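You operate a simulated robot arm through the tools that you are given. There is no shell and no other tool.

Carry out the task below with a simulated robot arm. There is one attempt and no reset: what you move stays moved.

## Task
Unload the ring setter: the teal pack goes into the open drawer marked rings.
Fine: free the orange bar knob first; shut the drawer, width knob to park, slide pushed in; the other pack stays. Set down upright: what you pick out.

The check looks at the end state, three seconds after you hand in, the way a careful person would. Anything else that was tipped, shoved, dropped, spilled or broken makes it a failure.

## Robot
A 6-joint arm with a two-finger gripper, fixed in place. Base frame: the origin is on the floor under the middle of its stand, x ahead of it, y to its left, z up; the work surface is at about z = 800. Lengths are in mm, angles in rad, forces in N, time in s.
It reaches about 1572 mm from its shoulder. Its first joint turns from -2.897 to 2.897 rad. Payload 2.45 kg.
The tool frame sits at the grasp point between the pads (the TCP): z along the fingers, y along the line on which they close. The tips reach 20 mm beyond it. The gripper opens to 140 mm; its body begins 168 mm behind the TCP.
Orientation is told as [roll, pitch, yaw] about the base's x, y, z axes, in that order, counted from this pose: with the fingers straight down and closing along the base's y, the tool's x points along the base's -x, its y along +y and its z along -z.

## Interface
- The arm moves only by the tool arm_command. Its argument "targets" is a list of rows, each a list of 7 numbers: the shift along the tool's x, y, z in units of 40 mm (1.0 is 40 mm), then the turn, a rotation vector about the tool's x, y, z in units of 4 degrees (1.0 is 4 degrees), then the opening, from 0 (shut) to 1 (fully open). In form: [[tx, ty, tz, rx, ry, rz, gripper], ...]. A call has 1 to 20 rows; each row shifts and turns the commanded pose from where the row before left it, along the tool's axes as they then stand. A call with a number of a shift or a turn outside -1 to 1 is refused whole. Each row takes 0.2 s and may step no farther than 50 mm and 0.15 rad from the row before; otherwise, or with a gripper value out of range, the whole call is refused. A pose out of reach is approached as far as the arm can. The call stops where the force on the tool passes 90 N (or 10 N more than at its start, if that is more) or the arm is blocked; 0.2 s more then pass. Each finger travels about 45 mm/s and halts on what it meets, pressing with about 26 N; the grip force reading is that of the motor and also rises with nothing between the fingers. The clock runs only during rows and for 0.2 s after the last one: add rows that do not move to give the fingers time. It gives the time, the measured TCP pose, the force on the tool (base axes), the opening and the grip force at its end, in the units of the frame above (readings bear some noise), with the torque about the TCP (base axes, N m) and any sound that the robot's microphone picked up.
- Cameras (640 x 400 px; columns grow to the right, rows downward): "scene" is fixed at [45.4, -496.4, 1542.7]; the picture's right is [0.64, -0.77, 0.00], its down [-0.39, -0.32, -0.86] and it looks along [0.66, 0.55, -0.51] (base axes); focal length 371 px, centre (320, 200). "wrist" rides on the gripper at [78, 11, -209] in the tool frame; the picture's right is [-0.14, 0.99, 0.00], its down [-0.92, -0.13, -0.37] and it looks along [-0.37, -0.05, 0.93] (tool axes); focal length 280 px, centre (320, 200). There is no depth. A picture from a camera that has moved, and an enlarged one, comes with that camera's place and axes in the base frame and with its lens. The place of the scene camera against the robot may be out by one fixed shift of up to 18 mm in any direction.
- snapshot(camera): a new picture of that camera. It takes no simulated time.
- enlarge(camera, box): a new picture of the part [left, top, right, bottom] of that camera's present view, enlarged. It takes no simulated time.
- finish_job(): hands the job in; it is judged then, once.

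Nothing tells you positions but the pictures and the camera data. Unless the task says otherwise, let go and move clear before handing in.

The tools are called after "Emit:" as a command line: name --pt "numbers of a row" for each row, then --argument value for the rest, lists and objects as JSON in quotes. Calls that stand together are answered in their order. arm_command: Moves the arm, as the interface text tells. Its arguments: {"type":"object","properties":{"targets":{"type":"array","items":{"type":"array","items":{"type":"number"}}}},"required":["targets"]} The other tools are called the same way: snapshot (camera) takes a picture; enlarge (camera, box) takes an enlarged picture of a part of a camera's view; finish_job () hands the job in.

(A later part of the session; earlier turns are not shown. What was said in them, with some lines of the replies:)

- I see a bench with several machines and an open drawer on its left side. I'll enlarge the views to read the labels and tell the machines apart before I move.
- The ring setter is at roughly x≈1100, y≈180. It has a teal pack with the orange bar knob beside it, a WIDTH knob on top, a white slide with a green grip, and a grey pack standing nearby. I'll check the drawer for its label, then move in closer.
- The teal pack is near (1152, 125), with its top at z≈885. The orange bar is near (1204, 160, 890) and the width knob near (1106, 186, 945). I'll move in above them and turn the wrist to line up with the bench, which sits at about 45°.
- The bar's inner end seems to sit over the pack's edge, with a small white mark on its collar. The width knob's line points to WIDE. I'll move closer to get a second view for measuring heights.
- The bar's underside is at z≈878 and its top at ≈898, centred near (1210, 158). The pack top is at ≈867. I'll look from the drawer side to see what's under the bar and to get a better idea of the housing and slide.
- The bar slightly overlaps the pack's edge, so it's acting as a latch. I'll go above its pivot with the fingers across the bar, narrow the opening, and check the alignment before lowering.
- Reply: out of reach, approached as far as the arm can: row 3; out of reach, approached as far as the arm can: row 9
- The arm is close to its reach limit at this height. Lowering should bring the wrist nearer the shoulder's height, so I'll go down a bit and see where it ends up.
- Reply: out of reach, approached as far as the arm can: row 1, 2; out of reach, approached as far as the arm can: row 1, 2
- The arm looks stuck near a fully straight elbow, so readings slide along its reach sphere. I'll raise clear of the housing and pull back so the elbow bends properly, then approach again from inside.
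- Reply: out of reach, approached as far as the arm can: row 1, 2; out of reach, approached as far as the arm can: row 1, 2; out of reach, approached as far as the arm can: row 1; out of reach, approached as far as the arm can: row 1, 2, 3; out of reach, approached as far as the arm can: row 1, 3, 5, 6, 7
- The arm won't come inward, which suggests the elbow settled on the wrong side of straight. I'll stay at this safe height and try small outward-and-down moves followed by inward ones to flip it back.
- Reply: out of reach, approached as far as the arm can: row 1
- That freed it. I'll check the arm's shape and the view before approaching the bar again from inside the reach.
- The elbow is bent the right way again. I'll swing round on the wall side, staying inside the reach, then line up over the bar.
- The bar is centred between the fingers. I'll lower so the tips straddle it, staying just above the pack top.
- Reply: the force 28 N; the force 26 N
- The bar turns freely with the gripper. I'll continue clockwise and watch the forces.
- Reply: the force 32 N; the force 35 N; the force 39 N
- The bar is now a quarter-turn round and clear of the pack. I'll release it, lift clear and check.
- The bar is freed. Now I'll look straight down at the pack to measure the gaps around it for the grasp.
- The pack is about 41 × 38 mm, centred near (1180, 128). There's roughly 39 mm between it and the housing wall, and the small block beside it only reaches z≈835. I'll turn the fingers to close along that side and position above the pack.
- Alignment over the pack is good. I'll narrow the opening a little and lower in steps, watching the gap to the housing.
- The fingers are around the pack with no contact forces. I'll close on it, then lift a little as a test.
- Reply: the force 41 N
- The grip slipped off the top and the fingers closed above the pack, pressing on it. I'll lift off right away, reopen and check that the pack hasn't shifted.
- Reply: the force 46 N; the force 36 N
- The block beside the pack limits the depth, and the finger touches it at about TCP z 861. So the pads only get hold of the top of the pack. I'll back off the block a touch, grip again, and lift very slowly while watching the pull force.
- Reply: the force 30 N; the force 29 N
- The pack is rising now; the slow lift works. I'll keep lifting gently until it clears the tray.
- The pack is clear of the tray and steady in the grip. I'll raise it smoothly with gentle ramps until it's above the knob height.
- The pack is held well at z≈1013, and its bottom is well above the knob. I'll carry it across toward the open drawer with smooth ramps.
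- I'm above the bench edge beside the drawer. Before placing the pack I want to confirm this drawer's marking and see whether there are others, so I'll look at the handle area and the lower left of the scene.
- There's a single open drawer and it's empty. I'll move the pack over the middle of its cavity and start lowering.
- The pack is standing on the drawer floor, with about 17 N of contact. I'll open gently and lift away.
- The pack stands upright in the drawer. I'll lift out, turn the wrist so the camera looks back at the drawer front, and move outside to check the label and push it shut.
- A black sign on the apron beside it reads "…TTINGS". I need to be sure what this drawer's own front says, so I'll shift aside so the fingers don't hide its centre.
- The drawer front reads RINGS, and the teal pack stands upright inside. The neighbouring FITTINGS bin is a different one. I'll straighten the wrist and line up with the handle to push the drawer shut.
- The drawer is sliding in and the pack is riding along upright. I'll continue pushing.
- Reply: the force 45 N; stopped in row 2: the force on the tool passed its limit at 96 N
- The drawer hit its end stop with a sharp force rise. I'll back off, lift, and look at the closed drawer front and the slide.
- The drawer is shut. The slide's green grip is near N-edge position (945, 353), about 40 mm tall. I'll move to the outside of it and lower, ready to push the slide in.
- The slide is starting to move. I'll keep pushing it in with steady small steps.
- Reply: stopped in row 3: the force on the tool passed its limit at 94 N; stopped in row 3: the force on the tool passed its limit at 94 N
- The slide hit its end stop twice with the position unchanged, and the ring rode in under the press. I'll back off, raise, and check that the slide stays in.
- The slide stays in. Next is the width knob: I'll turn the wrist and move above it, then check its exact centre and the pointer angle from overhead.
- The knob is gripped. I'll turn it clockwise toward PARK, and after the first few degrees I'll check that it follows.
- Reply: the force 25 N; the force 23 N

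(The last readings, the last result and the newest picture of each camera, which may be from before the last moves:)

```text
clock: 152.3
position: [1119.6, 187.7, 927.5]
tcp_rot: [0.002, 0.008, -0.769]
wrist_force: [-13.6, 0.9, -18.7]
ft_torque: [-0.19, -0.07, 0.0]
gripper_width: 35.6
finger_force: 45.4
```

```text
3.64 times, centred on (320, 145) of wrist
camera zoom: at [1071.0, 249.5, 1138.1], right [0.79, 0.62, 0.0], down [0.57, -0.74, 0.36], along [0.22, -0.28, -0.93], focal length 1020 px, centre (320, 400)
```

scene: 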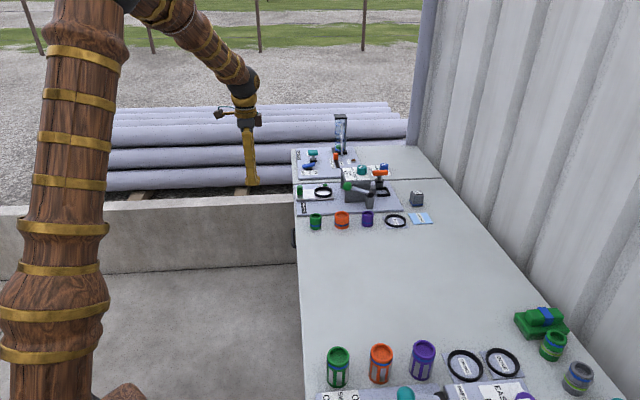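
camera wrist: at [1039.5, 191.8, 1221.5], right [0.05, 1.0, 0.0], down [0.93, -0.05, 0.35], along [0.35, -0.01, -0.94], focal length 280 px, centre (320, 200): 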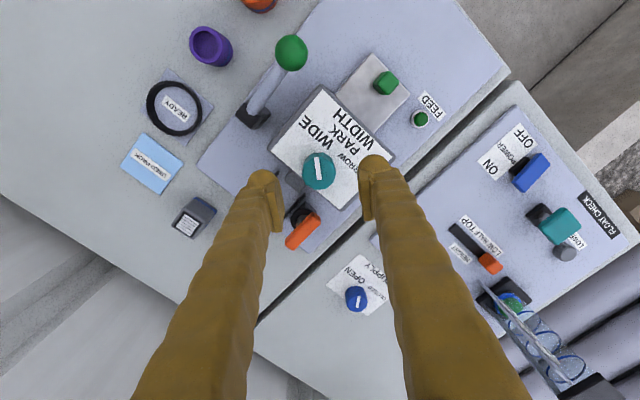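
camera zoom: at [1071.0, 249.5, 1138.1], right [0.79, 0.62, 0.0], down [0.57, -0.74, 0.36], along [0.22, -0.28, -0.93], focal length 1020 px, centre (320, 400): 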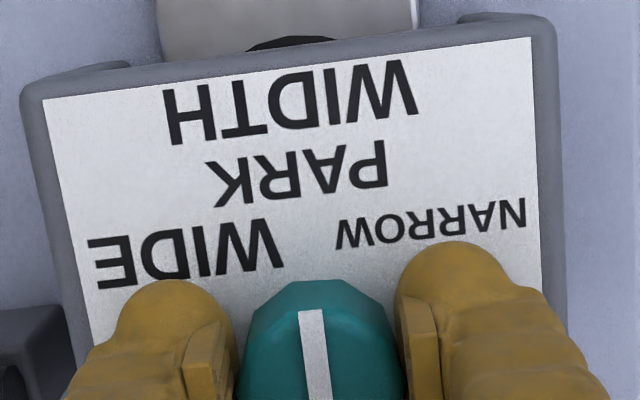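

The pointer now lines up with PARK: it measures about 134.3°, and the panel axis through PARK is about 134.4°. I'll release the knob, lift and verify.

Emit:
arm_command --pt "0 0 0 0 0 0 0.28" --pt "0 0 0 0 0 0 0.34" --pt "0 0 0 0 0 0 0.42" --pt "0 0 -0.5 0 0 0 0.42" --pt "0 0 -0.8 0 0 0 0.42" --pt "0 0 -0.8 0 0 0 0.42"

Emit:
enlarge --camera "wrist" --box '[240, 70, 400, 210]'

Emit:
enlarge --camera "scene" --box '[290, 140, 430, 230]'

```text
clock: 153.7
position: [1119.0, 188.4, 1012.6]
tcp_rot: [0.001, 0.007, -0.77]
wrist_force: [-0.5, -0.2, -0.8]
ft_torque: [0.0, 0.03, 0.0]
gripper_width: 58.7
finger_force: 0.1
```

```text
2.86 times, centred on (320, 140) of wrist
camera zoom: at [1070.6, 249.7, 1223.8], right [0.79, 0.62, 0.0], down [0.57, -0.73, 0.36], along [0.22, -0.28, -0.93], focal length 801 px, centre (320, 371)
```

zoom: 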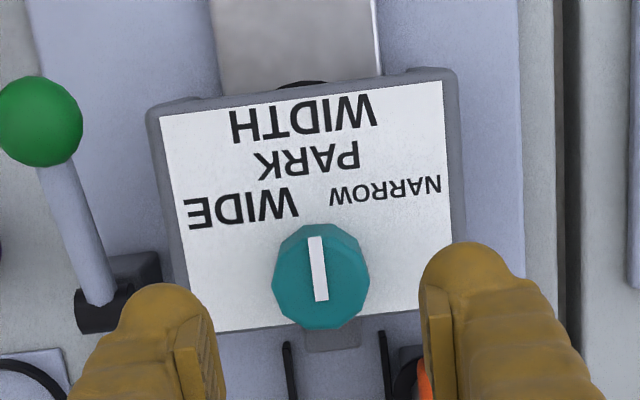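

```text
4.44 times, centred on (360, 185) of scene
camera zoom: at [45.4, -496.4, 1542.7], right [0.64, -0.77, 0.0], down [-0.39, -0.32, -0.86], along [0.66, 0.55, -0.51], focal length 1648 px, centre (142, 267)
```

zoom: 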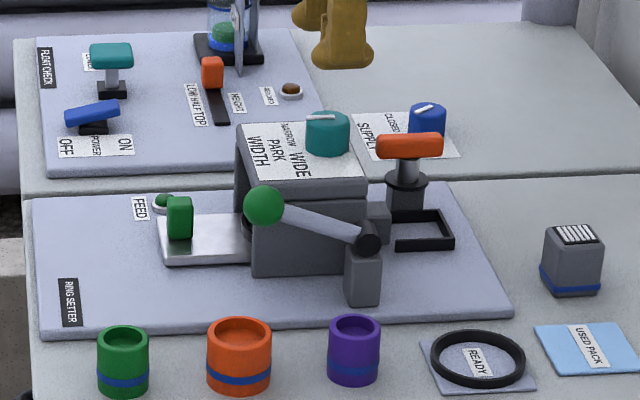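

The knob is on PARK, the bar is freed, the slide is in, and the grey pack hasn't moved. I'll move out to the drawer side and check that its front is fully shut.

Emit:
arm_command --pt "0.5 0.1 0 0 0 0 0.42" --pt "1 0.15 0 0 0 0 0.42" --pt "1 0.15 0 0 0 0 0.42" --pt "1 0.15 0 0 0 0 0.42" --pt "1 0.15 0 0 0 0 0.42" --pt "1 0.15 0 0 0 0 0.42" --pt "1 0.15 0 0 0 0 0.42" --pt "1 0.15 0 0 0 0 0.42" --pt "1 0.15 0 0 0 0 0.42" --pt "1 0.15 0 0 0 0 0.42" --pt "1 0.15 0 0 0 0 0.42" --pt "1 0.15 0 0 0 0 0.42" --pt "1 0.15 0 0 0 0 0.42" --pt "1 0.15 0 0 0 0 0.42"

Emit:
arm_command --pt "0 0 0.7 0 -1 0 0.42" --pt "0 0 0.7 0 -1 0 0.42" --pt "0 0 0.7 0 -1 0 0.42" --pt "0 0 0 0 -1 0 0.42" --pt "0 0 0 0 -1 0 0.42" --pt "0 0 0 0 -1 0 0.42" --pt "0 0 0 0 -1 0 0.42" --pt "0 0 0 0 -1 0 0.42"

Emit:
snapshot --camera "wrist"

Emit:
snapshot --camera "scene"

```text
clock: 156.7
position: [787.8, 626.5, 1018.0]
tcp_rot: [0.004, 0.007, -0.773]
wrist_force: [0.3, 0.7, 0.2]
ft_torque: [0.06, 0.04, 0.0]
gripper_width: 58.9
finger_force: 0.0
```

```text
clock: 158.5
position: [793.4, 619.6, 932.5]
tcp_rot: [0.003, -0.553, -0.772]
wrist_force: [0.8, -0.6, -0.8]
ft_torque: [0.0, -0.03, 0.02]
gripper_width: 58.9
finger_force: 0.0
```

```text
taken
camera wrist: at [672.9, 749.8, 1070.3], right [0.77, 0.63, 0.07], down [0.33, -0.5, 0.8], along [0.54, -0.59, -0.6], focal length 280 px, centre (320, 200)
```

wrist: 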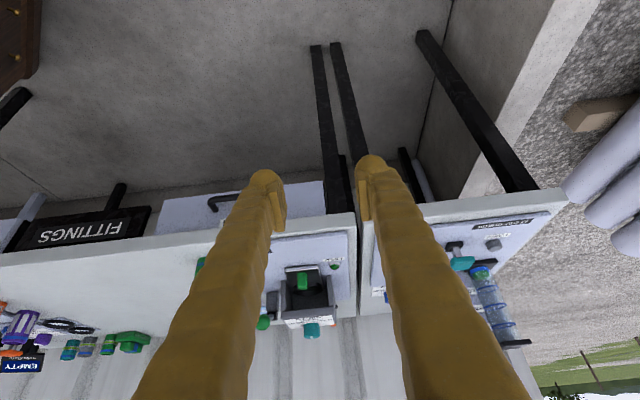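

```text
taken
```

scene: 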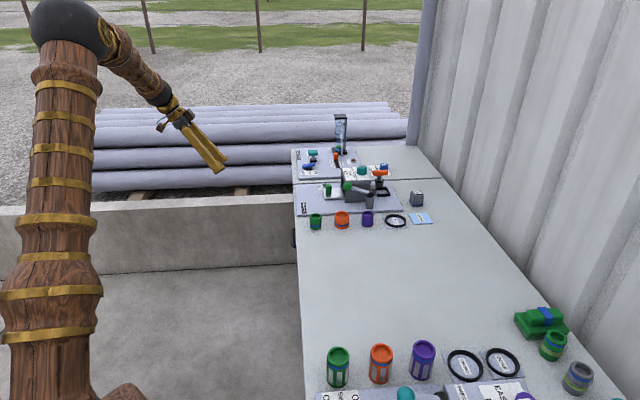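

Emit:
enlarge --camera "wrist" --box '[0, 150, 360, 340]'

Emit:
enlarge --camera "wrist" --box '[240, 210, 370, 350]'

```text
1.78 times, centred on (180, 245) of wrist
camera zoom: at [672.9, 749.8, 1070.3], right [0.77, 0.63, 0.07], down [0.33, -0.5, 0.8], along [0.54, -0.59, -0.6], focal length 498 px, centre (569, 120)
```

zoom: 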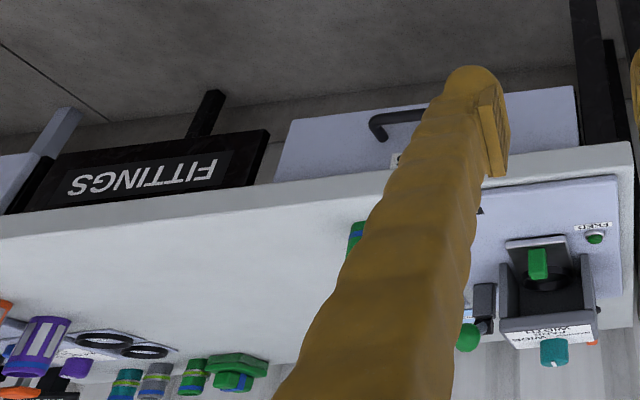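

```text
2.86 times, centred on (305, 280) of wrist
camera zoom: at [672.9, 749.8, 1070.3], right [0.77, 0.63, 0.07], down [0.33, -0.5, 0.8], along [0.54, -0.59, -0.6], focal length 801 px, centre (363, -29)
```

zoom: 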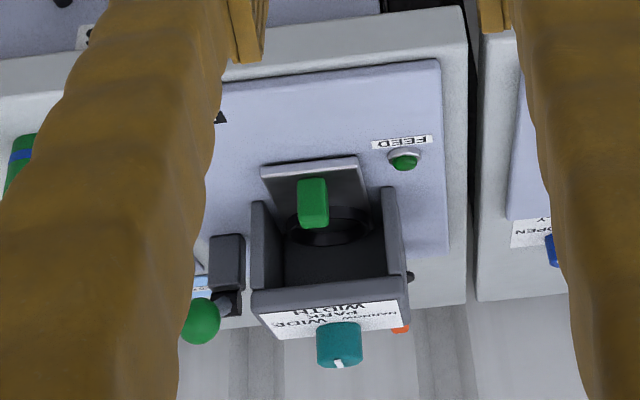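

Everything looks as asked:
- **Pack:** the teal pack went upright into the RINGS drawer, and the drawer is shut to its stop.
- **Bar knob:** the orange bar is turned a quarter-turn, clear of the pack's seat.
- **Width knob:** it points at PARK.
- **Slide:** it is pushed in to its stop, with the ring still on it.
- **Other pack:** the grey pack hasn't moved.

The gripper is empty and clear of everything, so I'm handing in.

Emit:
finish_job

```text
The job is handed in.
```

The ring setter is unloaded and the job is handed in. The teal pack is in the drawer marked RINGS.

- **Orange bar knob:** I turned it a quarter-turn first, so it no longer overlaps the pack's seat.
- **Teal pack:** I set it down upright on the drawer floor. My first lift slipped off the top and the fingers briefly pressed on the pack at about 40 N. It didn't shift, and a slower second lift held.
- **Drawer:** I pushed it shut by the handle until it hit its stop. The pack was upright when I last saw it before the drawer closed; I couldn't see inside after that.
- **Slide:** I pushed it in by the green grip to its stop, and the black ring went in with it under the press.
- **Width knob:** I turned it from WIDE to PARK, and the pointer lines up with the label.
- **Other pack:** the grey pack was not touched, and nothing else looked disturbed in the last pictures.

The gripper was empty and clear when I handed in.
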